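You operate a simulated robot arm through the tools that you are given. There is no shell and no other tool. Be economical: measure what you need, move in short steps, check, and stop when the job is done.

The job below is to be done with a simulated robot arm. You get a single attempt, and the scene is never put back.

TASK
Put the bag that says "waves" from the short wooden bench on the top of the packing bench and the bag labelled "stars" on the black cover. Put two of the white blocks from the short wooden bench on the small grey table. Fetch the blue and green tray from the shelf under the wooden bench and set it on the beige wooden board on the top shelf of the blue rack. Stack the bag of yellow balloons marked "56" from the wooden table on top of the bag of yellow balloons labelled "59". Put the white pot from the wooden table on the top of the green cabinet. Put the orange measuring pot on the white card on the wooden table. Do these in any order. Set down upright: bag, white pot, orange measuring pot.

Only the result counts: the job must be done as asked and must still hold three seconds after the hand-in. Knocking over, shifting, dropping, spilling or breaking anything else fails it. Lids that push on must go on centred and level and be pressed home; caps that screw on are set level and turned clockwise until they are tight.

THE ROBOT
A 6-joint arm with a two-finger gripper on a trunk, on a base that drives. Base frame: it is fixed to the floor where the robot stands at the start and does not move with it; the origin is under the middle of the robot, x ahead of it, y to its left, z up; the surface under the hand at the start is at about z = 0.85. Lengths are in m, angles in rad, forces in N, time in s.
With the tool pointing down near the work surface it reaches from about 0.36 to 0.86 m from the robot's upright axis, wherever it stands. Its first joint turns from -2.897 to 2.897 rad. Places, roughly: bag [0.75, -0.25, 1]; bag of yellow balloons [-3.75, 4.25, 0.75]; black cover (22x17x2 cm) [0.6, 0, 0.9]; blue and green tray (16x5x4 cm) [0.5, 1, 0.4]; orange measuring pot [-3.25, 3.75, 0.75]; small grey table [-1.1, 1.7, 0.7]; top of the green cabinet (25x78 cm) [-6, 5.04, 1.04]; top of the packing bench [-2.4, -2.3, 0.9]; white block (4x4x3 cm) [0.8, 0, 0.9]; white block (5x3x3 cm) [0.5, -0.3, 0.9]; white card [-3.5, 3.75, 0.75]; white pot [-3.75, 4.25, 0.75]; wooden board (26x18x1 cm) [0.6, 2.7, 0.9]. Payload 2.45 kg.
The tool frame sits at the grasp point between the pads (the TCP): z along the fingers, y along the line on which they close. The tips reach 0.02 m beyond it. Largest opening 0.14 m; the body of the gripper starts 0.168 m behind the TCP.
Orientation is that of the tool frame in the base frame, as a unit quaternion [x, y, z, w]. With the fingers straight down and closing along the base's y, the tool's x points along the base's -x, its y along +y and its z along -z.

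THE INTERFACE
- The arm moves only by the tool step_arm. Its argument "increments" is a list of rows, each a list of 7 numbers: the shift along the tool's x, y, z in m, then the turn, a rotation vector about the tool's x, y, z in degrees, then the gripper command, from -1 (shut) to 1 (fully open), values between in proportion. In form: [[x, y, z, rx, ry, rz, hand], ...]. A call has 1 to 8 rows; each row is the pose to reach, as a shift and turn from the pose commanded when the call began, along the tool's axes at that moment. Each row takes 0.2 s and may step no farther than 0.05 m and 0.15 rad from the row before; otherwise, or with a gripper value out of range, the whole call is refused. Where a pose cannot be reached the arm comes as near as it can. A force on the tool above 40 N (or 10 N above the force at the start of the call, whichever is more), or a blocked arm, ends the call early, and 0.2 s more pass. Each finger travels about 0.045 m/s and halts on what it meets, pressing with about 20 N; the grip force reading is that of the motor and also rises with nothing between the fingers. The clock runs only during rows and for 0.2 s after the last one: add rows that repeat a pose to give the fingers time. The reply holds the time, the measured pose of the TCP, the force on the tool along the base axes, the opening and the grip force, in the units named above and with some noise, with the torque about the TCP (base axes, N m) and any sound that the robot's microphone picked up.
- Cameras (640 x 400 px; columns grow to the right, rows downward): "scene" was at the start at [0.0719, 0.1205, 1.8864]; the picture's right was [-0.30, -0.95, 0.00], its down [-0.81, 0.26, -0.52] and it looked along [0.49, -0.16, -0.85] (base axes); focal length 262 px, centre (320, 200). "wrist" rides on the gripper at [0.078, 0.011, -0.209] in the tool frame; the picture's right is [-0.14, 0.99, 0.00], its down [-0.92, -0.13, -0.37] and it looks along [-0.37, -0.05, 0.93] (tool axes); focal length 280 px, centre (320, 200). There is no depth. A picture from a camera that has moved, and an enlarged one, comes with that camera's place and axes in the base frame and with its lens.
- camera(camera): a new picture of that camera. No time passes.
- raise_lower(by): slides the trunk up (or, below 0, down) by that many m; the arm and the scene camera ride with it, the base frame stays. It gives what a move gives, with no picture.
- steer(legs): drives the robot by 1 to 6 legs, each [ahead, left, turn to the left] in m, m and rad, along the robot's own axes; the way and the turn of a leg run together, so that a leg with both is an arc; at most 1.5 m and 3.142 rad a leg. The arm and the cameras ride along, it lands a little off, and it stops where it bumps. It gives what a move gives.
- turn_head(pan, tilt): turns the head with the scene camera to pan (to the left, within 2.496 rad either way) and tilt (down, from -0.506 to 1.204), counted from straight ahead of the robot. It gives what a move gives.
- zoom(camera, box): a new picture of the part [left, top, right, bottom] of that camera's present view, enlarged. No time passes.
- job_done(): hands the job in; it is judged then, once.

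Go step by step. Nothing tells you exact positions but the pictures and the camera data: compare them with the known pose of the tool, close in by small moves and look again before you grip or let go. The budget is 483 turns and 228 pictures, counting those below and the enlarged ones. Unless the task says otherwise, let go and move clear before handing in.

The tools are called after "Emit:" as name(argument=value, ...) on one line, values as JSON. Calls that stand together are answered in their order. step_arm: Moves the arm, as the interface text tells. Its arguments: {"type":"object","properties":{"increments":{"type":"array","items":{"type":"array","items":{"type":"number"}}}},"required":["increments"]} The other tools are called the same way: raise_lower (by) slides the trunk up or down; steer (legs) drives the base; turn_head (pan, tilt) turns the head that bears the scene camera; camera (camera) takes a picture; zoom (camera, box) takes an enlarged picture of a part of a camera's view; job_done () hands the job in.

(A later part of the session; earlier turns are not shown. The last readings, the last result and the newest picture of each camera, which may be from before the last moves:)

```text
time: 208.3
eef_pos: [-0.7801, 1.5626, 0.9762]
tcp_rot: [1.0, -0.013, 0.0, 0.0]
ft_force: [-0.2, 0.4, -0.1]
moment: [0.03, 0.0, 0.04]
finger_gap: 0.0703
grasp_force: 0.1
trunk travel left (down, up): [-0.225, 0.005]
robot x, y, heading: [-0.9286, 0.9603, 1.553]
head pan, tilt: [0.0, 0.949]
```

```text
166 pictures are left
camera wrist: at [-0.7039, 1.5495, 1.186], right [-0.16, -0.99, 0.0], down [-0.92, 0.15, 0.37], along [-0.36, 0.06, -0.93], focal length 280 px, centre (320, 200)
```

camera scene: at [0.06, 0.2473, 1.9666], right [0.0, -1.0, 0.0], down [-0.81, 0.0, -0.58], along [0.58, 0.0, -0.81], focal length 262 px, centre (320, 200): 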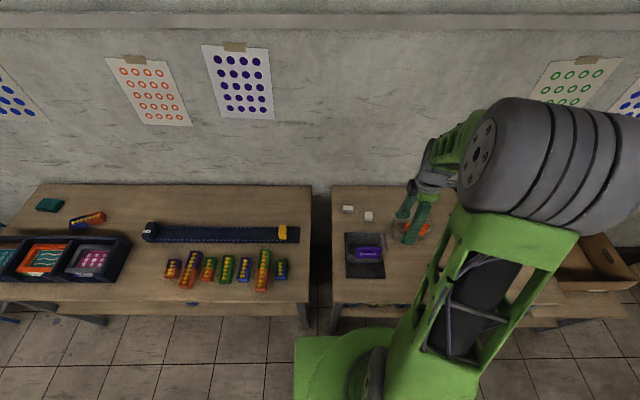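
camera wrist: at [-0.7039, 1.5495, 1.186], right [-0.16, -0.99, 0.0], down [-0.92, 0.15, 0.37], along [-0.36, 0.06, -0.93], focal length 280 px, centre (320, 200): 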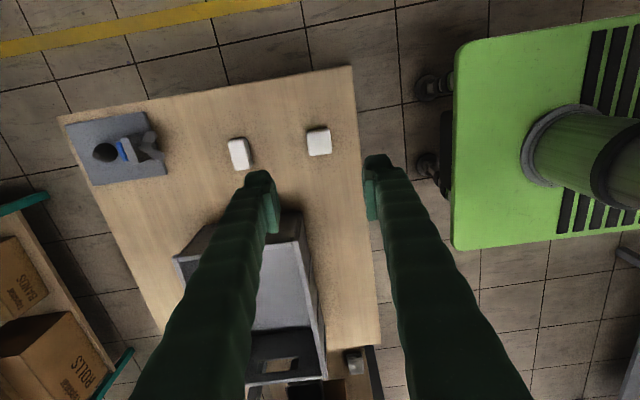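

Both blocks are on the small table. Next the tray under the wooden bench: raise, turn to face that bench and look under it.

Emit:
step_arm(increments=[[0, 0.04, -0.03, 0, 0, 0, 0], [0, 0.08, -0.06, 0, 0, 0, 0], [0, 0.12, -0.09, 0, 0, 0, 0], [0, 0.16, -0.12, 0, 0, 0, 0]])

Emit:
steer(legs=[[0, 0, -1.553], [0.35, 0.0, 0]])

Emit:
turn_head(pan=0.1, tilt=0.75)

Emit:
raise_lower(by=-0.2)

Emit:
camera(camera="scene")

```text
time: 209.3
eef_pos: [-0.7832, 1.4006, 1.0966]
tcp_rot: [1.0, -0.014, 0.0, 0.001]
ft_force: [-0.1, 0.6, -0.3]
moment: [0.05, -0.01, 0.01]
finger_gap: 0.0698
grasp_force: 0.2
trunk travel left (down, up): [-0.225, 0.005]
robot x, y, heading: [-0.9278, 0.9618, 1.554]
head pan, tilt: [0.0, 0.949]
```

```text
time: 215.4
eef_pos: [-0.1364, 0.7916, 1.0936]
tcp_rot: [-0.688, 0.726, 0.001, 0.0]
ft_force: [1.0, -0.5, -0.3]
moment: [-0.01, 0.03, 0.01]
finger_gap: 0.0701
grasp_force: 0.1
trunk travel left (down, up): [-0.225, 0.005]
robot x, y, heading: [-0.5742, 0.9451, -0.04]
head pan, tilt: [0.0, 0.949]
```

```text
time: 216.2
eef_pos: [-0.1366, 0.7914, 1.0941]
tcp_rot: [-0.688, 0.726, 0.001, 0.0]
ft_force: [0.6, 0.7, 0.0]
moment: [-0.03, -0.01, -0.01]
finger_gap: 0.0701
grasp_force: 0.0
trunk travel left (down, up): [-0.225, 0.005]
robot x, y, heading: [-0.5785, 0.9471, -0.045]
head pan, tilt: [0.099, 0.75]
```

```text
time: 218.3
eef_pos: [-0.1368, 0.7917, 0.8954]
tcp_rot: [-0.688, 0.726, 0.0, -0.001]
ft_force: [-0.4, 0.4, -0.1]
moment: [-0.04, -0.01, -0.01]
finger_gap: 0.0702
grasp_force: 0.1
trunk travel left (down, up): [-0.025, 0.205]
robot x, y, heading: [-0.5722, 0.9469, -0.042]
head pan, tilt: [0.099, 0.75]
```

```text
165 pictures are left
camera scene: at [-0.4799, 1.0915, 1.7823], right [0.06, -1.0, 0.0], down [-0.68, -0.04, -0.73], along [0.73, 0.04, -0.68], focal length 262 px, centre (320, 200)
```

scene: 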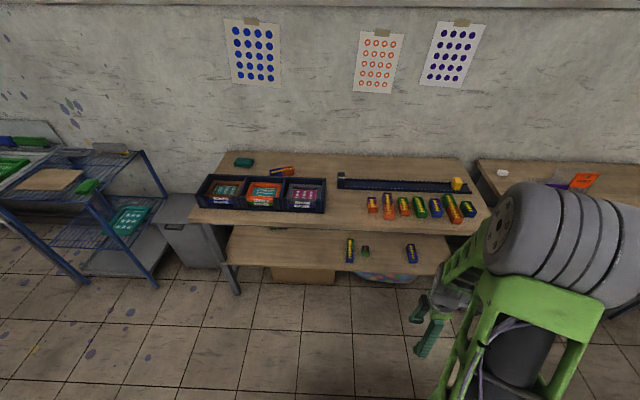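

Emit:
zoom(camera="scene", box=[320, 220, 440, 295])

Emit:
zoom(camera="scene", box=[0, 120, 180, 280])

```text
5.33 times, centred on (380, 258) of scene
camera zoom: at [-0.4799, 1.0915, 1.7823], right [0.06, -1.0, 0.0], down [-0.68, -0.04, -0.73], along [0.73, 0.04, -0.68], focal length 1397 px, centre (0, -107)
```

zoom: 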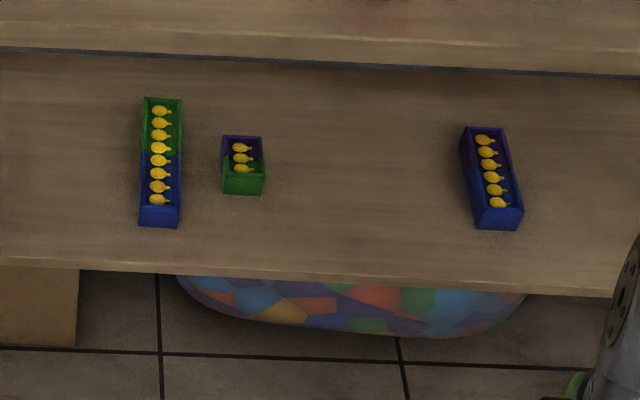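

```text
2.50 times, centred on (90, 200) of scene
camera zoom: at [-0.4799, 1.0915, 1.7823], right [0.06, -1.0, 0.0], down [-0.68, -0.04, -0.73], along [0.73, 0.04, -0.68], focal length 655 px, centre (895, 200)
```

zoom: 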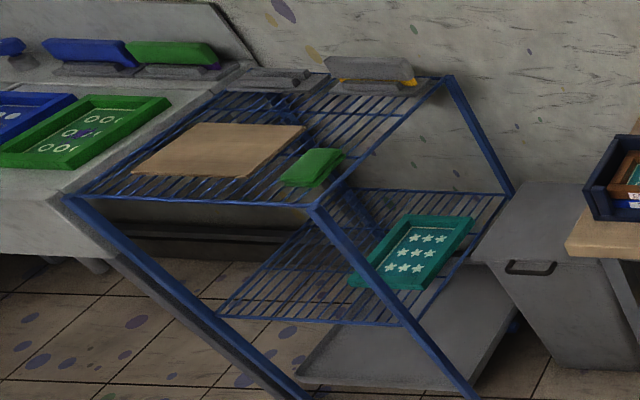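

The target tray (green/blue halves) lies on the under-shelf at about (0.533,0.956), top z≈0.434, long axis along x. I need a forward-tilted grip; first turn the wrist so it closes along y.

Emit:
step_arm(increments=[[0, -0.01, 0, 0, 0, 8.5, 0], [0, -0.02, 0, 0, 0, 17, 0], [0, -0.03, 0, 0, 0, 25.5, 0], [0, -0.04, 0, 0, 0, 34, 0], [0, -0.05, 0, 0, 0, 42.5, 0], [0, -0.06, 0, 0, 0, 51, 0], [0, -0.07, 0, 0, 0, 59.5, 0], [0, -0.08, 0, 0, 0, 68, 0]])

Emit:
step_arm(increments=[[0, 0, 0, 0, 0, 8.5, 0], [0, 0, 0, 0, 0, 17, 0]])

Emit:
steer(legs=[[0, 0, 0.043]])

```text
time: 220.2
eef_pos: [-0.0566, 0.7886, 0.8946]
tcp_rot: [-0.163, 0.987, 0.0, 0.0]
ft_force: [-0.3, 0.7, 0.1]
moment: [-0.04, 0.0, 0.01]
finger_gap: 0.0699
grasp_force: 0.1
trunk travel left (down, up): [-0.025, 0.205]
robot x, y, heading: [-0.5765, 0.9469, -0.042]
head pan, tilt: [0.099, 0.75]
```

```text
time: 220.8
eef_pos: [-0.0572, 0.7857, 0.8932]
tcp_rot: [-0.016, 1.0, 0.0, 0.0]
ft_force: [-0.2, 0.8, 0.1]
moment: [-0.02, 0.02, 0.02]
finger_gap: 0.0699
grasp_force: 0.0
trunk travel left (down, up): [-0.025, 0.205]
robot x, y, heading: [-0.5777, 0.9447, -0.039]
head pan, tilt: [0.099, 0.75]
```

```text
time: 221.6
eef_pos: [-0.0507, 0.8098, 0.8954]
tcp_rot: [-0.039, 0.999, 0.0, 0.0]
ft_force: [0.3, 0.9, -0.2]
moment: [-0.03, 0.01, -0.03]
finger_gap: 0.07
grasp_force: 0.1
trunk travel left (down, up): [-0.025, 0.205]
robot x, y, heading: [-0.578, 0.945, -0.003]
head pan, tilt: [0.099, 0.75]
```

Emit:
step_arm(increments=[[-0.01, 0.045, 0, 0, 0, 2, 0], [-0.02, 0.09, 0, 0, 0, 4.5, 0], [-0.03, 0.13, 0, 0, 0, 4.5, 0]])

Emit:
step_arm(increments=[[-0.02, 0, 0, 0, -8, 0, 0], [-0.04, 0, 0, 0, -16, 0, 0], [-0.06, 0, 0, 0, -24, 0, 0], [-0.08, 0, 0.02, 0, -32, 0, 0], [-0.1, 0, 0.04, 0, -40, 0, 0], [-0.12, 0, 0.06, 0, -45, 0, 0]])

Emit:
camera(camera="scene")

```text
time: 222.3
eef_pos: [-0.0284, 0.9438, 0.8931]
tcp_rot: [0.002, 1.0, 0.0, 0.001]
ft_force: [0.7, -1.0, -0.1]
moment: [-0.01, 0.03, -0.01]
finger_gap: 0.0702
grasp_force: 0.0
trunk travel left (down, up): [-0.025, 0.205]
robot x, y, heading: [-0.5762, 0.9449, 0.003]
head pan, tilt: [0.099, 0.75]
```

```text
time: 223.8
eef_pos: [0.0905, 0.9414, 0.833]
tcp_rot: [0.001, 0.924, 0.0, 0.383]
ft_force: [-0.3, -0.3, 0.6]
moment: [0.01, 0.01, -0.05]
finger_gap: 0.0699
grasp_force: 0.1
trunk travel left (down, up): [-0.025, 0.205]
robot x, y, heading: [-0.5776, 0.943, -0.004]
head pan, tilt: [0.099, 0.75]
```

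```text
162 pictures are left
camera scene: at [-0.4858, 1.0956, 1.7821], right [0.1, -0.99, 0.0], down [-0.68, -0.07, -0.73], along [0.73, 0.07, -0.68], focal length 262 px, centre (320, 200)
```

scene: 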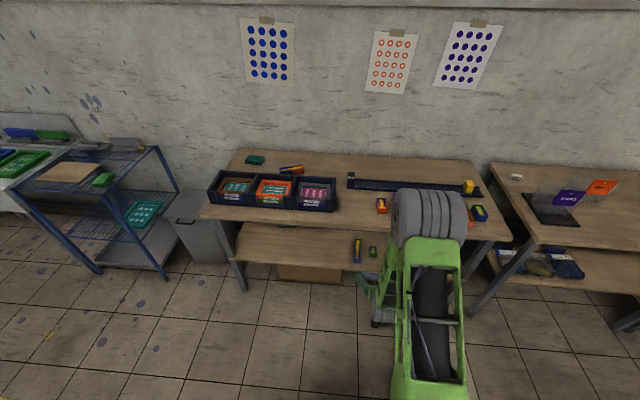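

45° pitch works. Test lowering in free space to shelf height.

Emit:
step_arm(increments=[[0.035, 0, 0.035, 0, 0, 0, 0], [0.07, 0, 0.07, 0, 0, 0, 0], [0.105, 0, 0.105, 0, 0, 0, 0], [0.14, 0, 0.14, 0, 0, 0, 0], [0.175, 0, 0.175, 0, 0, 0, 0], [0.21, 0, 0.21, 0, 0, 0, 0], [0.24, 0, 0.24, 0, 0, 0, 0]])

Emit:
camera(camera="scene")

Emit:
camera(camera="wrist")

```text
time: 225.3
eef_pos: [0.089, 0.9433, 0.4929]
tcp_rot: [0.001, 0.924, -0.001, 0.383]
ft_force: [0.0, -0.4, -0.8]
moment: [0.0, 0.03, 0.02]
finger_gap: 0.0698
grasp_force: 0.1
trunk travel left (down, up): [-0.025, 0.205]
robot x, y, heading: [-0.5759, 0.9414, -0.0]
head pan, tilt: [0.099, 0.75]
```

```text
161 pictures are left
camera scene: at [-0.4861, 1.0956, 1.7822], right [0.1, -0.99, 0.0], down [-0.68, -0.07, -0.73], along [0.73, 0.07, -0.68], focal length 262 px, centre (320, 200)
```

scene: 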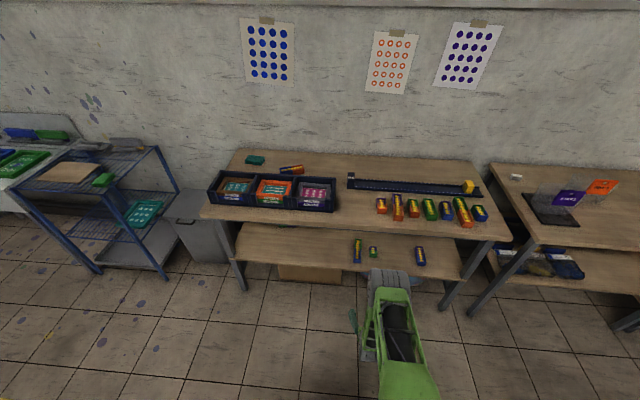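

```text
160 pictures are left
camera wrist: at [-0.1162, 0.9546, 0.5859], right [0.1, 0.99, 0.1], down [0.39, -0.13, 0.91], along [0.92, -0.05, -0.4], focal length 280 px, centre (320, 200)
```

wrist: 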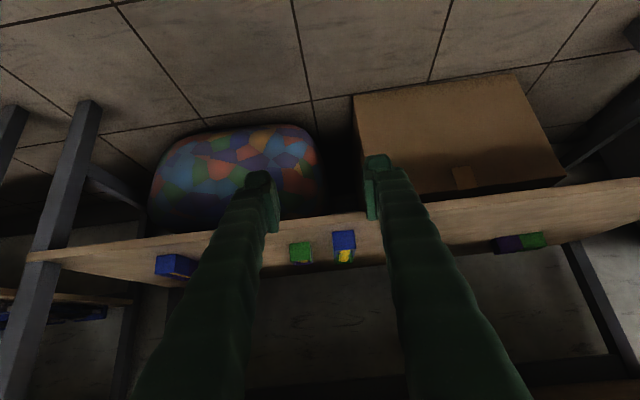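

The tray front shows at image centre. Elbow clearance over the bench top is a concern, so I'll test with the TCP closer to the robot.

Emit:
step_arm(increments=[[0.03, 0, -0.03, 0, 0, 0, 0], [0.06, 0, -0.06, 0, 0, 0, 0], [0.09, 0, -0.09, 0, 0, 0, 0], [0.12, 0, -0.06, 0, 0, 0, 0]])

Emit:
camera(camera="scene")

```text
time: 226.3
eef_pos: [-0.0366, 0.9415, 0.4516]
tcp_rot: [0.001, 0.924, -0.001, 0.382]
ft_force: [0.1, 0.0, 0.6]
moment: [0.01, 0.05, 0.0]
finger_gap: 0.0701
grasp_force: 0.0
trunk travel left (down, up): [-0.025, 0.205]
robot x, y, heading: [-0.579, 0.9454, 0.003]
head pan, tilt: [0.099, 0.75]
```

```text
159 pictures are left
camera scene: at [-0.4864, 1.0956, 1.7822], right [0.1, -0.99, 0.0], down [-0.68, -0.07, -0.73], along [0.73, 0.07, -0.68], focal length 262 px, centre (320, 200)
```

scene: 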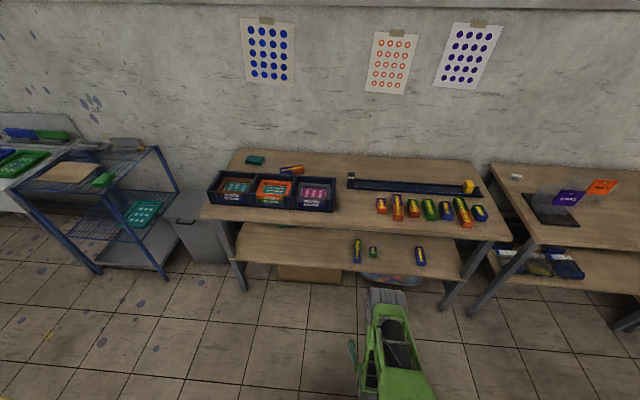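

The elbow folds forward when the TCP is close; a stretched-out pose should keep it behind the bench edge. Test extending.

Emit:
step_arm(increments=[[-0.035, 0, 0.035, 0, 0, 0, 0], [-0.07, 0, 0.07, 0, 0, 0, 0], [-0.105, 0, 0.105, 0, 0, 0, 0], [-0.14, 0, 0.14, 0, 0, 0, 0], [-0.175, 0, 0.175, 0, 0, 0, 0], [-0.21, 0, 0.21, 0, 0, 0, 0]])

Emit:
camera(camera="scene")

```text
time: 227.8
eef_pos: [0.2576, 0.9428, 0.4492]
tcp_rot: [0.0, 0.924, 0.0, 0.382]
ft_force: [0.2, 0.0, 0.2]
moment: [0.0, 0.01, 0.0]
finger_gap: 0.0701
grasp_force: 0.0
trunk travel left (down, up): [-0.025, 0.205]
robot x, y, heading: [-0.5769, 0.9425, -0.0]
head pan, tilt: [0.099, 0.75]
```

```text
158 pictures are left
camera scene: at [-0.4861, 1.0956, 1.7822], right [0.1, -0.99, 0.0], down [-0.68, -0.07, -0.73], along [0.73, 0.07, -0.68], focal length 262 px, centre (320, 200)
```

scene: 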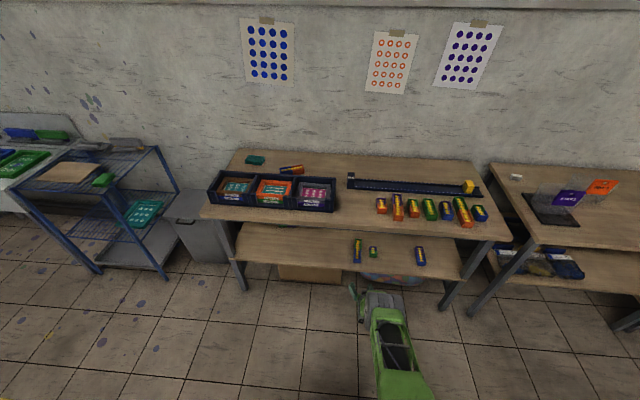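

Emit:
zoom(camera="scene", box=[310, 270, 470, 400])

```text
3.08 times, centred on (390, 335) of scene
camera zoom: at [-0.4861, 1.0956, 1.7822], right [0.1, -0.99, 0.0], down [-0.68, -0.07, -0.73], along [0.73, 0.07, -0.68], focal length 806 px, centre (105, -215)
```

zoom: 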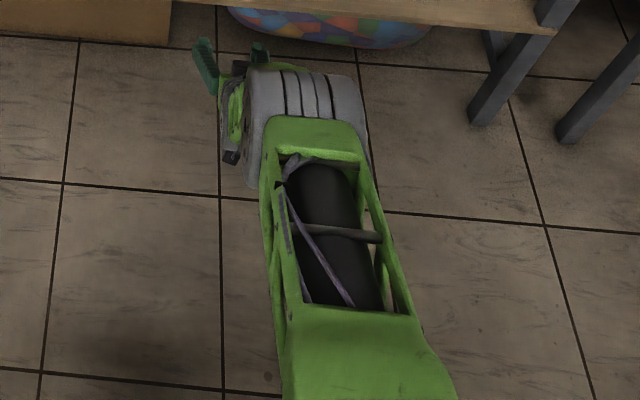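

I need the elbow's real position; take a second view from a different pan for triangulation.

Emit:
turn_head(pan=-0.9, tilt=0.9)

Emit:
camera(camera="scene")

```text
time: 229.0
eef_pos: [0.2584, 0.9434, 0.4498]
tcp_rot: [0.001, 0.924, -0.001, 0.383]
ft_force: [0.1, 0.4, 0.7]
moment: [0.02, 0.01, 0.0]
finger_gap: 0.0701
grasp_force: 0.0
trunk travel left (down, up): [-0.025, 0.205]
robot x, y, heading: [-0.5754, 0.9491, 0.0]
head pan, tilt: [-0.901, 0.901]
```

```text
156 pictures are left
camera scene: at [-0.5216, 1.0282, 1.7703], right [-0.78, -0.62, 0.0], down [-0.49, 0.61, -0.62], along [0.39, -0.49, -0.78], focal length 262 px, centre (320, 200)
```

scene: 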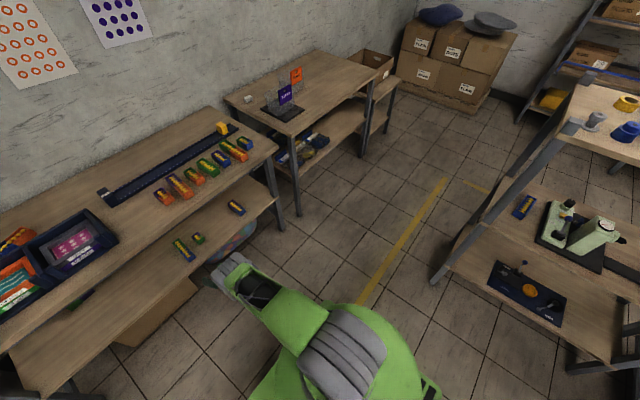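

Emit:
zoom(camera="scene", box=[180, 230, 340, 330])

```text
4.00 times, centred on (260, 280) of scene
camera zoom: at [-0.5216, 1.0282, 1.7703], right [-0.78, -0.62, 0.0], down [-0.49, 0.61, -0.62], along [0.39, -0.49, -0.78], focal length 1048 px, centre (560, -120)
```

zoom: 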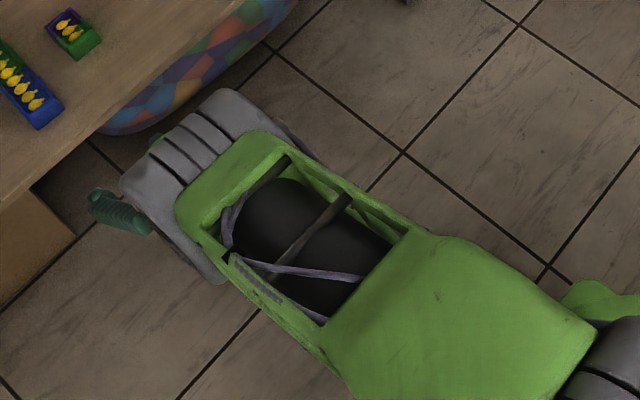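

The elbow is at about 0.41–0.52 m ahead, z≈1.0, well behind the TCP at 0.84 ahead, so in this stretched pose it stays in front of the bench edge. Align laterally, open a bit more and drive in part way.

Emit:
step_arm(increments=[[0, 0.008, 0, 0, 0, 0, 0.2], [0, 0.013, 0, 0, 0, 0, 0.2]])

Emit:
steer(legs=[[0.1, 0, 0]])

Emit:
turn_head(pan=0.1, tilt=0.8)

Emit:
camera(camera="wrist")

Emit:
zoom(camera="scene", box=[300, 190, 440, 290])

```text
time: 229.6
eef_pos: [0.2573, 0.9548, 0.4505]
tcp_rot: [0.001, 0.924, 0.0, 0.382]
ft_force: [-0.1, 0.7, -0.3]
moment: [0.02, -0.02, 0.0]
finger_gap: 0.0841
grasp_force: 0.0
trunk travel left (down, up): [-0.025, 0.205]
robot x, y, heading: [-0.5761, 0.9457, -0.001]
head pan, tilt: [-0.901, 0.901]
```

```text
time: 230.8
eef_pos: [0.3554, 0.9538, 0.4506]
tcp_rot: [0.001, 0.924, 0.0, 0.383]
ft_force: [0.0, 0.6, -0.1]
moment: [-0.03, 0.0, 0.0]
finger_gap: 0.084
grasp_force: 0.1
trunk travel left (down, up): [-0.025, 0.205]
robot x, y, heading: [-0.4798, 0.9455, -0.004]
head pan, tilt: [-0.901, 0.901]
```

```text
time: 232.0
eef_pos: [0.3539, 0.9531, 0.4505]
tcp_rot: [0.001, 0.924, -0.001, 0.383]
ft_force: [0.2, -0.1, 0.1]
moment: [-0.01, 0.03, -0.04]
finger_gap: 0.0841
grasp_force: 0.0
trunk travel left (down, up): [-0.025, 0.205]
robot x, y, heading: [-0.4803, 0.9455, -0.001]
head pan, tilt: [0.099, 0.799]
```

```text
154 pictures are left
camera wrist: at [0.1496, 0.9646, 0.5434], right [0.1, 0.99, 0.1], down [0.39, -0.13, 0.91], along [0.92, -0.05, -0.4], focal length 280 px, centre (320, 200)
```

wrist: 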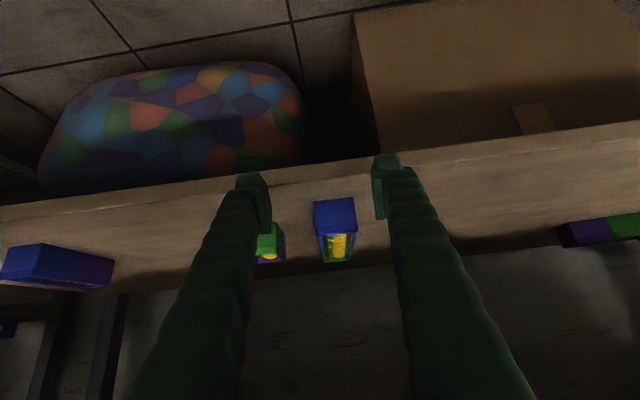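

```text
4.00 times, centred on (370, 240) of scene
camera zoom: at [-0.3918, 1.0951, 1.7782], right [0.1, -1.0, 0.0], down [-0.71, -0.07, -0.7], along [0.69, 0.07, -0.72], focal length 1048 px, centre (120, 40)
```

zoom: 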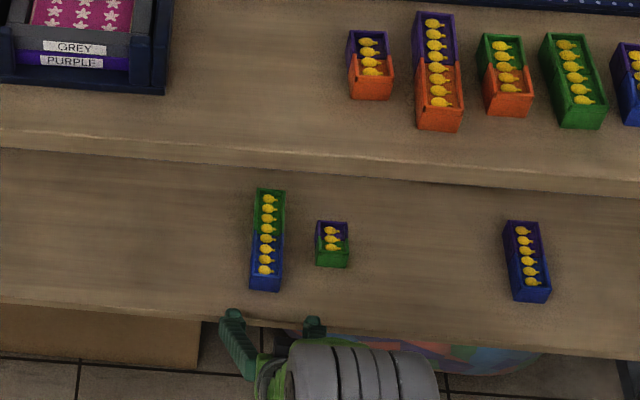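

Two views agree: shelf z≈0.427, tray near end x≈0.418, centre (0.498,0.963), top ≈0.467. Raise a little for entry, shift left 9 mm and drive in further.

Emit:
step_arm(increments=[[-0.02, 0.005, -0.02, 0, 0, 0, 0.2], [-0.026, 0.009, -0.026, 0, 0, 0, 0.2]])

Emit:
steer(legs=[[0.07, 0, 0]])

Emit:
camera(camera="wrist")

Emit:
zoom(camera="scene", box=[300, 190, 440, 290])

```text
time: 232.6
eef_pos: [0.3538, 0.9637, 0.488]
tcp_rot: [0.001, 0.924, 0.0, 0.383]
ft_force: [-0.2, 0.0, 0.3]
moment: [-0.01, 0.02, -0.01]
finger_gap: 0.084
grasp_force: 0.0
trunk travel left (down, up): [-0.025, 0.205]
robot x, y, heading: [-0.4834, 0.9465, -0.003]
head pan, tilt: [0.099, 0.799]
```

```text
time: 233.6
eef_pos: [0.4244, 0.9626, 0.4871]
tcp_rot: [0.002, 0.924, -0.001, 0.382]
ft_force: [-0.1, 0.8, 0.5]
moment: [-0.01, 0.02, 0.0]
finger_gap: 0.084
grasp_force: 0.1
trunk travel left (down, up): [-0.025, 0.205]
robot x, y, heading: [-0.4067, 0.947, -0.003]
head pan, tilt: [0.099, 0.799]
```

```text
152 pictures are left
camera wrist: at [0.2193, 0.9742, 0.5803], right [0.1, 0.99, 0.1], down [0.39, -0.13, 0.91], along [0.91, -0.06, -0.4], focal length 280 px, centre (320, 200)
```

wrist: 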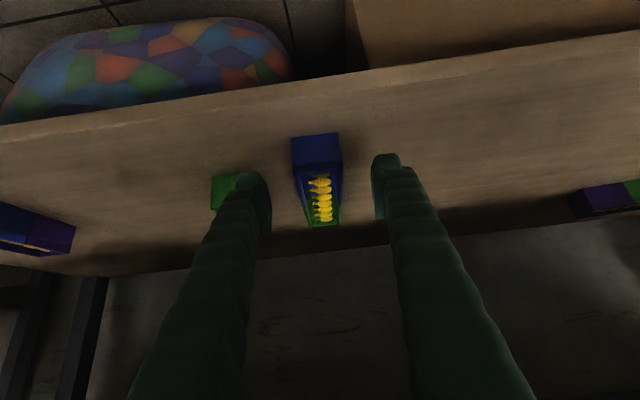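

```text
4.00 times, centred on (370, 240) of scene
camera zoom: at [-0.3217, 1.095, 1.7781], right [0.1, -1.0, 0.0], down [-0.71, -0.07, -0.7], along [0.69, 0.07, -0.72], focal length 1048 px, centre (120, 40)
```

zoom: 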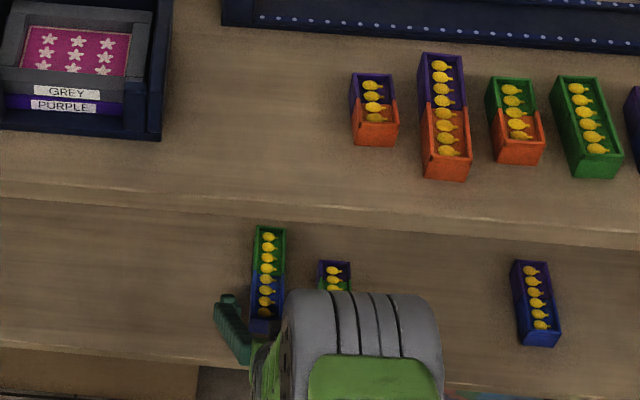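

Aligned; the tray is turned ~-4°, so yaw slightly, then drive the last 6.5 cm.

Emit:
step_arm(increments=[[0, -0.004, 0, 2.6, 0, 2.6, 0.2]])

Emit:
steer(legs=[[0.068, 0, 0]])

Emit:
camera(camera="wrist")

Emit:
camera(camera="scene")

```text
time: 234.0
eef_pos: [0.4227, 0.9576, 0.488]
tcp_rot: [0.031, 0.923, -0.014, 0.383]
ft_force: [0.1, 0.9, -0.2]
moment: [-0.03, 0.01, 0.01]
finger_gap: 0.084
grasp_force: 0.1
trunk travel left (down, up): [-0.025, 0.205]
robot x, y, heading: [-0.4095, 0.9499, -0.005]
head pan, tilt: [0.099, 0.799]
```

```text
time: 235.0
eef_pos: [0.4906, 0.9575, 0.4869]
tcp_rot: [0.033, 0.924, -0.014, 0.382]
ft_force: [-0.3, -0.1, -0.1]
moment: [-0.03, 0.03, -0.01]
finger_gap: 0.0838
grasp_force: 0.1
trunk travel left (down, up): [-0.025, 0.205]
robot x, y, heading: [-0.3423, 0.9459, -0.001]
head pan, tilt: [0.099, 0.799]
```

```text
150 pictures are left
camera wrist: at [0.2875, 0.9825, 0.5802], right [0.17, 0.98, 0.1], down [0.38, -0.15, 0.91], along [0.91, -0.11, -0.4], focal length 280 px, centre (320, 200)
```

wrist: 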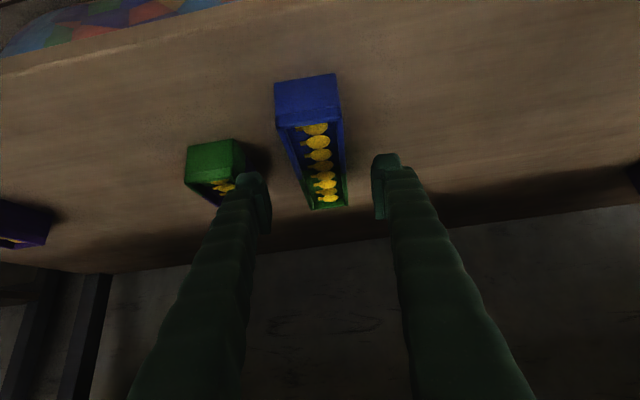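

```text
149 pictures are left
camera scene: at [-0.2543, 1.0948, 1.7781], right [0.1, -1.0, 0.0], down [-0.71, -0.07, -0.7], along [0.69, 0.07, -0.72], focal length 262 px, centre (320, 200)
```

scene: 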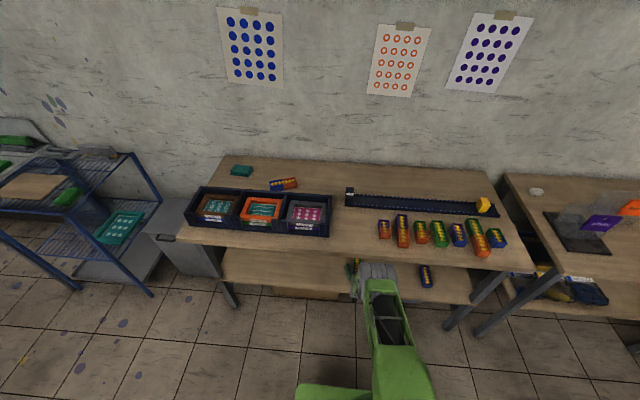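

Straddling the tray. Narrow to 7 cm, lower to z≈0.461 and close.

Emit:
step_arm(increments=[[0, 0.002, 0, 0, 0, 0, 0], [0, 0.002, 0, 0, 0, 0, 0], [0.01, 0.002, 0.01, 0, 0, 0, 0], [0.018, 0.002, 0.018, 0, 0, 0, 0], [0.018, 0.002, 0.018, 0, 0, 0, 0]])

Emit:
camera(camera="wrist")

```text
time: 236.2
eef_pos: [0.491, 0.9607, 0.4613]
tcp_rot: [0.032, 0.924, -0.014, 0.381]
ft_force: [-0.6, 0.1, -0.1]
moment: [0.02, 0.0, -0.01]
finger_gap: 0.0703
grasp_force: 0.1
trunk travel left (down, up): [-0.025, 0.205]
robot x, y, heading: [-0.3438, 0.9428, -0.001]
head pan, tilt: [0.099, 0.799]
```

```text
148 pictures are left
camera wrist: at [0.2879, 0.985, 0.5542], right [0.17, 0.98, 0.1], down [0.38, -0.15, 0.91], along [0.91, -0.11, -0.4], focal length 280 px, centre (320, 200)
```

wrist: 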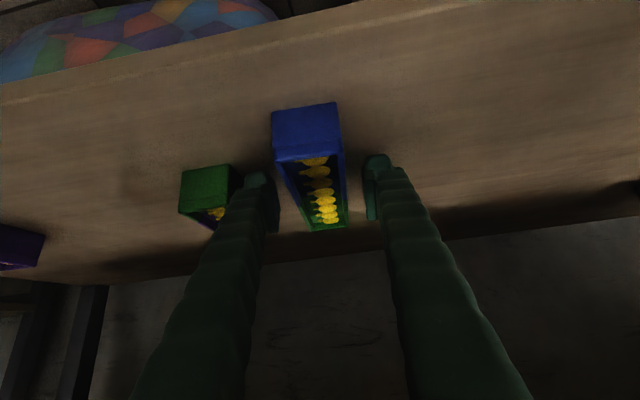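

Emit:
step_arm(increments=[[0, -0.001, 0, 0, 0, 0, -0.3], [0, -0.001, 0, 0, 0, 0, -1], [0, -0.001, 0, 0, 0, 0, -1], [0, -0.001, 0, 0, 0, 0, -1]])

Emit:
step_arm(increments=[[-0.007, 0, -0.007, 0, 0, 0, -1], [-0.021, 0, -0.021, 0, 0, 0, -1], [-0.035, 0, -0.035, 0, 0, 0, -1], [-0.05, 0, -0.05, 0, 0, 0, -1]])

Emit:
camera(camera="wrist")

```text
time: 237.2
eef_pos: [0.4906, 0.9588, 0.4628]
tcp_rot: [0.032, 0.923, -0.013, 0.382]
ft_force: [0.1, 0.1, 0.4]
moment: [-0.03, -0.04, 0.03]
finger_gap: 0.0443
grasp_force: 19.8
trunk travel left (down, up): [-0.025, 0.205]
robot x, y, heading: [-0.3397, 0.9489, -0.002]
head pan, tilt: [0.099, 0.799]
```

```text
time: 238.2
eef_pos: [0.4911, 0.958, 0.5313]
tcp_rot: [0.032, 0.923, -0.013, 0.382]
ft_force: [-0.4, 0.8, -0.8]
moment: [-0.01, 0.02, 0.01]
finger_gap: 0.0444
grasp_force: 20.1
trunk travel left (down, up): [-0.025, 0.205]
robot x, y, heading: [-0.3451, 0.9476, -0.003]
head pan, tilt: [0.099, 0.799]
```

```text
147 pictures are left
camera wrist: at [0.2872, 0.9828, 0.6254], right [0.17, 0.98, 0.1], down [0.38, -0.15, 0.91], along [0.91, -0.11, -0.4], focal length 280 px, centre (320, 200)
```

wrist: 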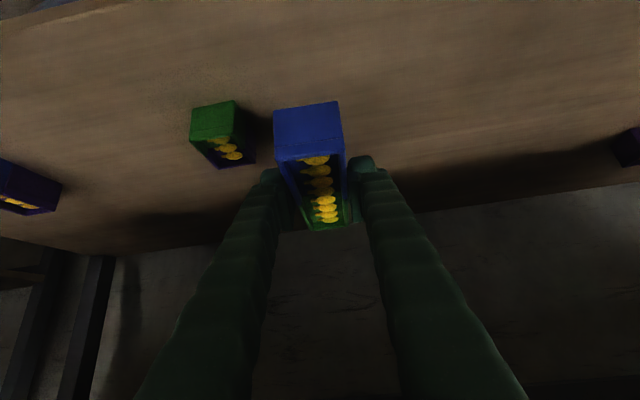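

Tray lifted level. Back straight out.

Emit:
steer(legs=[[-0.42, 0, 0]])

Emit:
turn_head(pan=0.9, tilt=0.6)

Emit:
camera(camera="scene")

Emit:
camera(camera="wrist")

```text
time: 240.8
eef_pos: [0.0785, 0.9636, 0.533]
tcp_rot: [0.028, 0.923, -0.011, 0.383]
ft_force: [-0.3, 1.0, -0.4]
moment: [0.02, 0.02, -0.02]
finger_gap: 0.044
grasp_force: 20.3
trunk travel left (down, up): [-0.025, 0.205]
robot x, y, heading: [-0.7545, 0.9383, 0.004]
head pan, tilt: [0.099, 0.799]
```

```text
time: 241.9
eef_pos: [0.078, 0.9637, 0.533]
tcp_rot: [0.028, 0.924, -0.012, 0.382]
ft_force: [-0.3, 0.5, -0.7]
moment: [0.0, 0.03, -0.01]
finger_gap: 0.0443
grasp_force: 20.0
trunk travel left (down, up): [-0.025, 0.205]
robot x, y, heading: [-0.7547, 0.9476, 0.006]
head pan, tilt: [0.901, 0.6]
```

```text
146 pictures are left
camera scene: at [-0.6931, 1.1559, 1.7951], right [0.79, -0.62, 0.0], down [-0.35, -0.44, -0.82], along [0.51, 0.65, -0.57], focal length 262 px, centre (320, 200)
```

scene: 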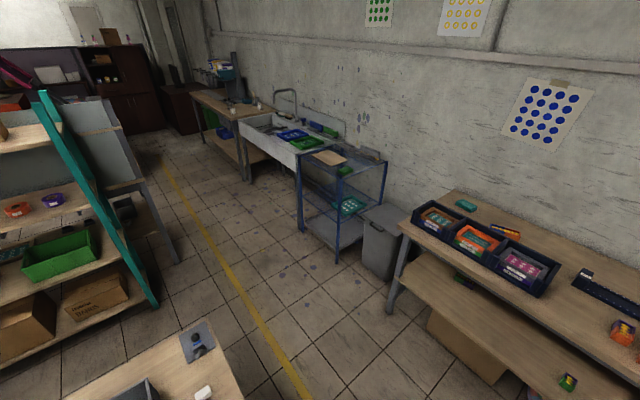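

```text
145 pictures are left
camera wrist: at [-0.1243, 0.9875, 0.6255], right [0.16, 0.98, 0.1], down [0.38, -0.15, 0.91], along [0.91, -0.11, -0.4], focal length 280 px, centre (320, 200)
```

wrist: 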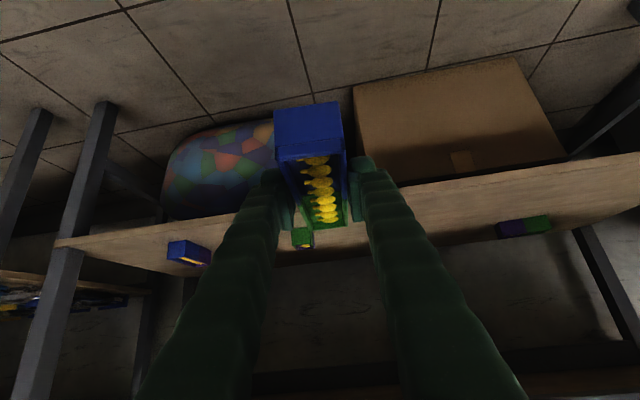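

Blue rack with the board is further left (board ≈(0.56,2.65)). Raise the tray well up and pull it in a bit before driving.

Emit:
raise_lower(by=0.2)

Emit:
step_arm(increments=[[-0.03, 0, -0.04, 0, 0, 0, -1], [-0.05, 0, -0.08, 0, 0, 0, -1], [-0.07, 0, -0.12, 0, 0, 0, -1], [-0.09, 0, -0.16, 0, 0, 0, -1], [-0.11, 0, -0.2, 0, 0, 0, -1], [-0.13, 0, -0.24, 0, 0, 0, -1], [-0.15, 0, -0.28, 0, 0, 0, -1], [-0.18, 0, -0.32, 0, 0, 0, -1]])

```text
time: 244.1
eef_pos: [0.0794, 0.9647, 0.7315]
tcp_rot: [0.028, 0.924, -0.012, 0.381]
ft_force: [0.0, -0.7, -1.4]
moment: [-0.04, -0.01, -0.01]
finger_gap: 0.0442
grasp_force: 20.2
trunk travel left (down, up): [-0.225, 0.005]
robot x, y, heading: [-0.7521, 0.9453, 0.001]
head pan, tilt: [0.901, 0.6]
```

```text
time: 245.9
eef_pos: [-0.022, 0.9715, 1.086]
tcp_rot: [0.029, 0.924, -0.012, 0.382]
ft_force: [-0.4, 1.0, -0.4]
moment: [0.01, 0.02, 0.02]
finger_gap: 0.0438
grasp_force: 20.4
trunk travel left (down, up): [-0.225, 0.005]
robot x, y, heading: [-0.7516, 0.9452, 0.008]
head pan, tilt: [0.901, 0.6]
```

Emit:
steer(legs=[[0.42, 0, 0]])

Emit:
steer(legs=[[0, 0.85, 0]])

Emit:
steer(legs=[[0, 0.6, 0]])

Emit:
turn_head(pan=0.5, tilt=0.8)

Emit:
camera(camera="scene")

```text
time: 248.5
eef_pos: [0.4058, 0.9747, 1.0861]
tcp_rot: [0.028, 0.924, -0.012, 0.382]
ft_force: [-0.8, -0.7, -1.0]
moment: [-0.04, 0.03, -0.02]
finger_gap: 0.0441
grasp_force: 19.8
trunk travel left (down, up): [-0.225, 0.005]
robot x, y, heading: [-0.3285, 0.9467, 0.011]
head pan, tilt: [0.901, 0.6]
```

```text
time: 256.2
eef_pos: [0.3952, 1.8142, 1.0868]
tcp_rot: [0.024, 0.924, -0.01, 0.382]
ft_force: [0.1, -0.1, -1.0]
moment: [0.02, -0.04, -0.01]
finger_gap: 0.044
grasp_force: 19.9
trunk travel left (down, up): [-0.225, 0.005]
robot x, y, heading: [-0.3341, 1.7782, 0.014]
head pan, tilt: [0.901, 0.6]
```

```text
time: 261.9
eef_pos: [0.3855, 2.4165, 1.0866]
tcp_rot: [0.021, 0.924, -0.009, 0.382]
ft_force: [0.6, 0.5, -1.5]
moment: [-0.03, 0.06, -0.01]
finger_gap: 0.0442
grasp_force: 20.0
trunk travel left (down, up): [-0.225, 0.005]
robot x, y, heading: [-0.3515, 2.38, 0.017]
head pan, tilt: [0.901, 0.6]
```

```text
time: 262.8
eef_pos: [0.3848, 2.4169, 1.0853]
tcp_rot: [0.022, 0.924, -0.01, 0.382]
ft_force: [0.3, -0.4, -1.9]
moment: [-0.01, -0.01, 0.04]
finger_gap: 0.044
grasp_force: 19.7
trunk travel left (down, up): [-0.225, 0.005]
robot x, y, heading: [-0.348, 2.3779, 0.022]
head pan, tilt: [0.499, 0.799]
```

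```text
144 pictures are left
camera scene: at [-0.2742, 2.5611, 1.9782], right [0.5, -0.87, 0.0], down [-0.62, -0.36, -0.7], along [0.6, 0.35, -0.72], focal length 262 px, centre (320, 200)
```

scene: 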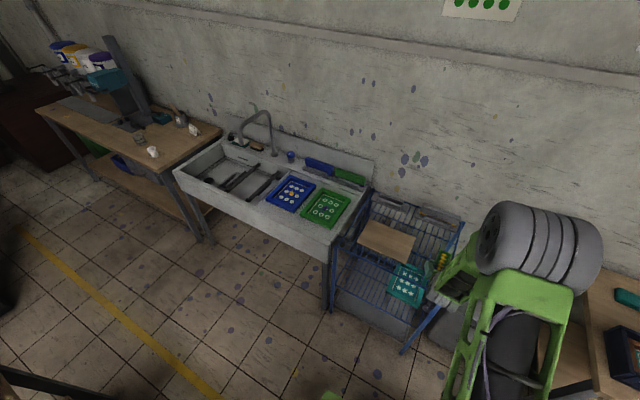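

Emit:
zoom(camera="scene", box=[320, 170, 480, 280])

```text
3.64 times, centred on (400, 225) of scene
camera zoom: at [-0.2742, 2.5611, 1.9782], right [0.5, -0.87, 0.0], down [-0.62, -0.36, -0.7], along [0.6, 0.35, -0.72], focal length 953 px, centre (29, 109)
```

zoom: 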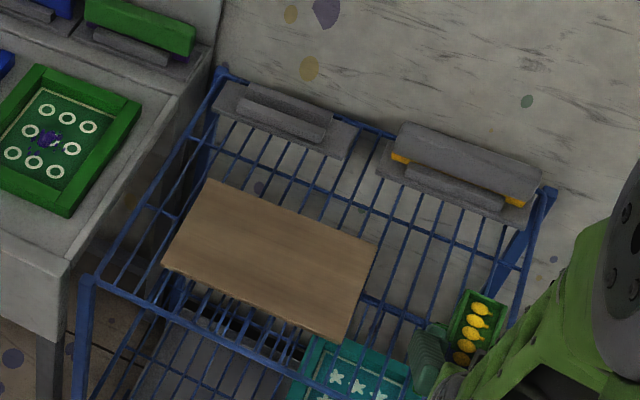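

Board: x 0.507–0.686, y 2.53–2.80, top z≈0.84. Bring the tray over it.

Emit:
steer(legs=[[0, 0.25, -0.02], [0.15, 0, 0]])

Emit:
camera(camera="wrist")

Emit:
camera(camera="scene")

```text
time: 266.6
eef_pos: [0.5316, 2.6589, 1.086]
tcp_rot: [0.027, 0.924, -0.011, 0.382]
ft_force: [0.1, -0.2, -0.4]
moment: [0.03, 0.04, 0.0]
finger_gap: 0.0444
grasp_force: 19.8
trunk travel left (down, up): [-0.225, 0.005]
robot x, y, heading: [-0.2035, 2.6312, 0.007]
head pan, tilt: [0.499, 0.799]
```

```text
142 pictures are left
camera wrist: at [0.3281, 2.6818, 1.1783], right [0.16, 0.98, 0.1], down [0.38, -0.15, 0.91], along [0.91, -0.11, -0.4], focal length 280 px, centre (320, 200)
```

wrist: 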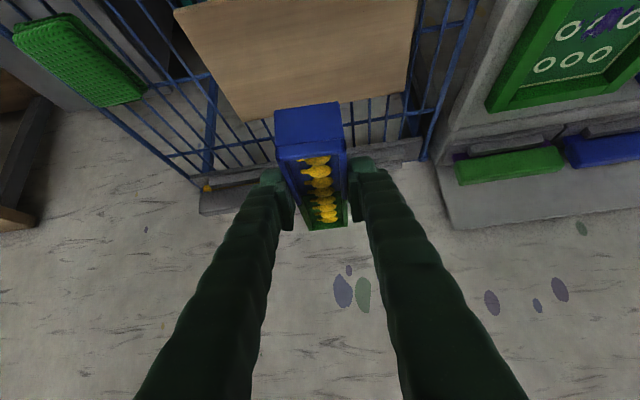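

```text
141 pictures are left
camera scene: at [-0.1243, 2.8122, 1.9781], right [0.49, -0.87, 0.0], down [-0.63, -0.35, -0.7], along [0.61, 0.34, -0.72], focal length 262 px, centre (320, 200)
```

scene: 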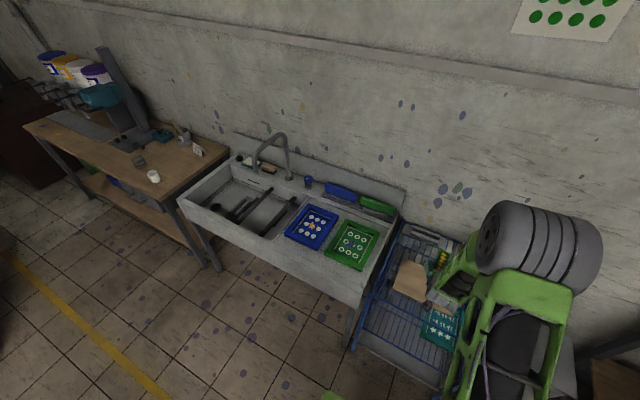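

Emit:
step_arm(increments=[[-0.02, 0, 0.02, 0, 0, 0, -1], [-0.039, 0.003, 0.039, 0, 0, 0, -1], [-0.008, 0.003, 0.07, 0, 0, 0, -1], [0.022, 0.003, 0.1, 0, 0, 0, -1], [0.052, 0.003, 0.13, 0, 0, 0, -1], [0.075, 0.003, 0.153, 0, 0, 0, -1]])

Emit:
camera(camera="wrist")

Emit:
zoom(camera="scene", box=[360, 220, 480, 300])

```text
time: 268.0
eef_pos: [0.5847, 2.6618, 0.9227]
tcp_rot: [0.027, 0.924, -0.011, 0.382]
ft_force: [-0.5, 0.2, -0.4]
moment: [-0.02, 0.03, -0.01]
finger_gap: 0.0443
grasp_force: 20.0
trunk travel left (down, up): [-0.225, 0.005]
robot x, y, heading: [-0.2025, 2.6273, 0.004]
head pan, tilt: [0.499, 0.799]
```

```text
140 pictures are left
camera wrist: at [0.3823, 2.6829, 1.0166], right [0.16, 0.98, 0.1], down [0.38, -0.15, 0.91], along [0.91, -0.11, -0.4], focal length 280 px, centre (320, 200)
```

wrist: 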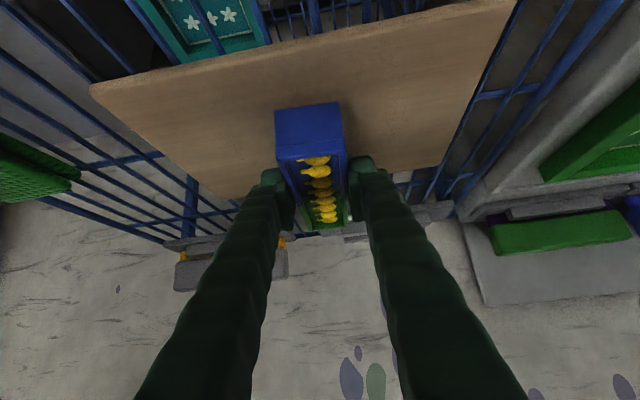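

```text
5.00 times, centred on (420, 260) of scene
camera zoom: at [-0.1259, 2.8123, 1.9782], right [0.49, -0.87, 0.0], down [-0.63, -0.35, -0.7], along [0.61, 0.34, -0.72], focal length 1310 px, centre (-180, -100)
```

zoom: 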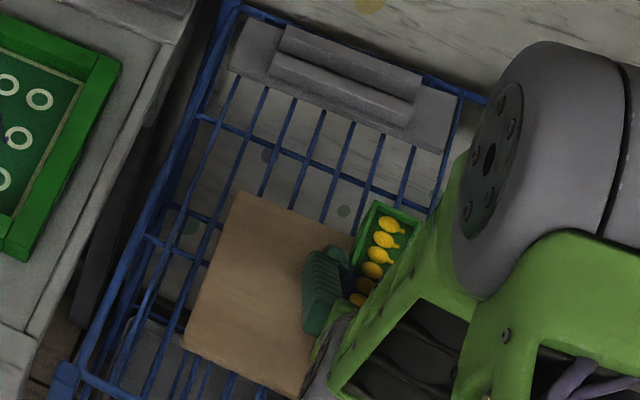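

Tray spans ≈0.515–0.675, inside the board. Lower to contact.

Emit:
step_arm(increments=[[0.014, 0, 0.014, 0, 0, 0, -1], [0.024, 0, 0.024, 0, 0, 0, -1], [0.03, 0, 0.03, 0, 0, 0, -1], [0.033, 0, 0.033, 0, 0, 0, -1]])

Emit:
step_arm(increments=[[0.003, 0, 0.003, 0, 0, 0, -1], [0.005, 0, 0.005, 0, 0, 0, -1], [0.005, 0, 0.005, 0, 0, 0, -1]])

Emit:
camera(camera="wrist")

```text
time: 268.7
eef_pos: [0.5897, 2.6607, 0.8938]
tcp_rot: [0.026, 0.921, -0.009, 0.388]
ft_force: [-4.4, -0.8, 13.2]
moment: [-0.05, 0.6, 0.0]
finger_gap: 0.0447
grasp_force: 19.8
trunk travel left (down, up): [-0.225, 0.005]
robot x, y, heading: [-0.2004, 2.6299, 0.008]
head pan, tilt: [0.499, 0.799]
stopped in row 3: the force on the tool passed its limit at 90 N (the readings are from after the stop); the commanded pose is now the measured one
```

```text
time: 269.2
eef_pos: [0.5942, 2.6614, 0.8957]
tcp_rot: [0.028, 0.919, -0.011, 0.393]
ft_force: [0.1, -0.3, 15.9]
moment: [-0.06, 0.73, 0.01]
finger_gap: 0.0448
grasp_force: 19.6
trunk travel left (down, up): [-0.225, 0.005]
robot x, y, heading: [-0.2, 2.6336, 0.005]
head pan, tilt: [0.499, 0.799]
stopped in row 2: the force on the tool passed its limit at 43 N (the readings are from after the stop); the commanded pose is now the measured one
```

```text
138 pictures are left
camera wrist: at [0.3886, 2.6831, 0.9824], right [0.15, 0.98, 0.1], down [0.36, -0.15, 0.92], along [0.92, -0.1, -0.38], focal length 280 px, centre (320, 200)
```

wrist: 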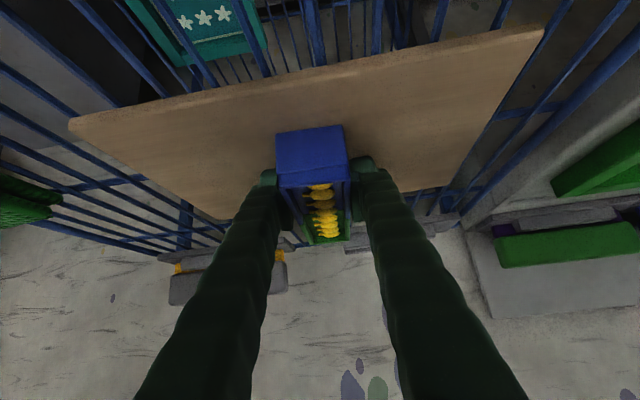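

Contact made (board top ≈0.86). Ease up 2 mm and open gradually.

Emit:
step_arm(increments=[[-0.0015, 0, -0.0015, 0, 0, 0, -1], [-0.0015, 0, -0.0015, 0, 0, 0, -0.6]])

Emit:
step_arm(increments=[[0, 0, 0, 0, 0, 0, -0.25], [0, 0, 0, 0, 0, 0, -0.1], [0, 0, 0, 0, 0, 0, 0]])

Emit:
camera(camera="wrist")

```text
time: 269.8
eef_pos: [0.5934, 2.6608, 0.8942]
tcp_rot: [0.027, 0.92, -0.011, 0.391]
ft_force: [5.3, 1.5, 9.2]
moment: [-0.06, -0.44, 0.04]
finger_gap: 0.0448
grasp_force: 20.2
trunk travel left (down, up): [-0.225, 0.005]
robot x, y, heading: [-0.2018, 2.6331, 0.008]
head pan, tilt: [0.499, 0.799]
```

```text
time: 270.6
eef_pos: [0.5915, 2.6612, 0.8935]
tcp_rot: [0.027, 0.921, -0.011, 0.39]
ft_force: [-1.3, 3.6, 11.0]
moment: [-0.1, 0.03, 0.03]
finger_gap: 0.0671
grasp_force: 0.0
trunk travel left (down, up): [-0.225, 0.005]
robot x, y, heading: [-0.205, 2.6321, 0.005]
head pan, tilt: [0.499, 0.799]
```

```text
137 pictures are left
camera wrist: at [0.3862, 2.683, 0.9831], right [0.15, 0.98, 0.1], down [0.37, -0.15, 0.92], along [0.92, -0.1, -0.38], focal length 280 px, centre (320, 200)
```

wrist: 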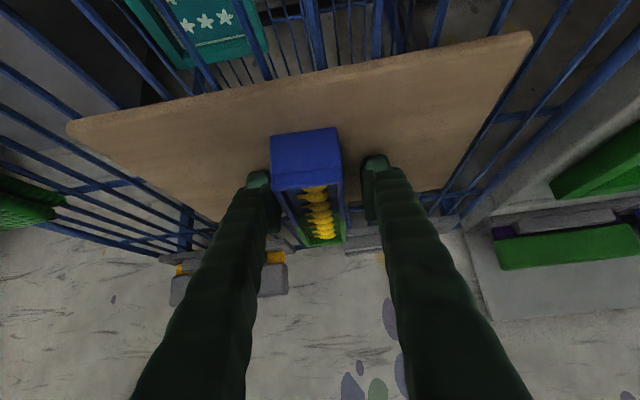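

Emit:
step_arm(increments=[[-0.01, 0, -0.01, 0, 0, 0, 0.1], [-0.03, 0, -0.03, 0, 0, 0, 0.2], [-0.06, 0, -0.06, 0, 0, 0, 0.2], [-0.09, 0, -0.09, 0, 0, 0, 0.2], [-0.12, 0, -0.12, 0, 0, 0, 0.2]])

Emit:
camera(camera="wrist")

Emit:
zoom(camera="scene", box=[360, 220, 480, 300])

```text
time: 271.8
eef_pos: [0.5893, 2.6607, 1.0621]
tcp_rot: [0.028, 0.921, -0.011, 0.389]
ft_force: [0.4, 0.5, 0.1]
moment: [-0.03, -0.04, 0.03]
finger_gap: 0.0842
grasp_force: 0.1
trunk travel left (down, up): [-0.225, 0.005]
robot x, y, heading: [-0.2021, 2.6272, 0.006]
head pan, tilt: [0.499, 0.799]
```

```text
136 pictures are left
camera wrist: at [0.3841, 2.6834, 1.1523], right [0.15, 0.98, 0.1], down [0.37, -0.15, 0.92], along [0.92, -0.1, -0.38], focal length 280 px, centre (320, 200)
```

wrist: 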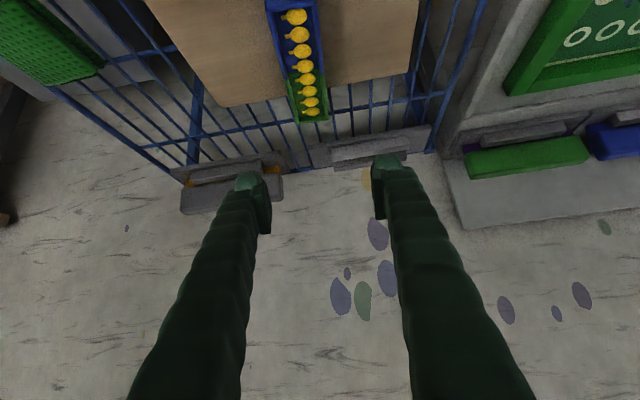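

```text
5.00 times, centred on (420, 260) of scene
camera zoom: at [-0.1277, 2.8121, 1.9783], right [0.49, -0.87, 0.0], down [-0.63, -0.35, -0.7], along [0.61, 0.34, -0.72], focal length 1310 px, centre (-180, -100)
```

zoom: 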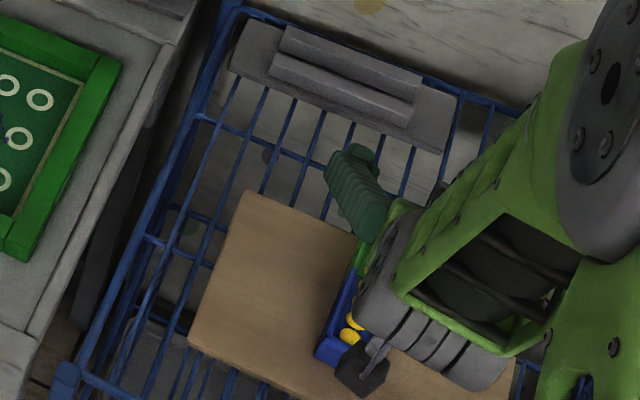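

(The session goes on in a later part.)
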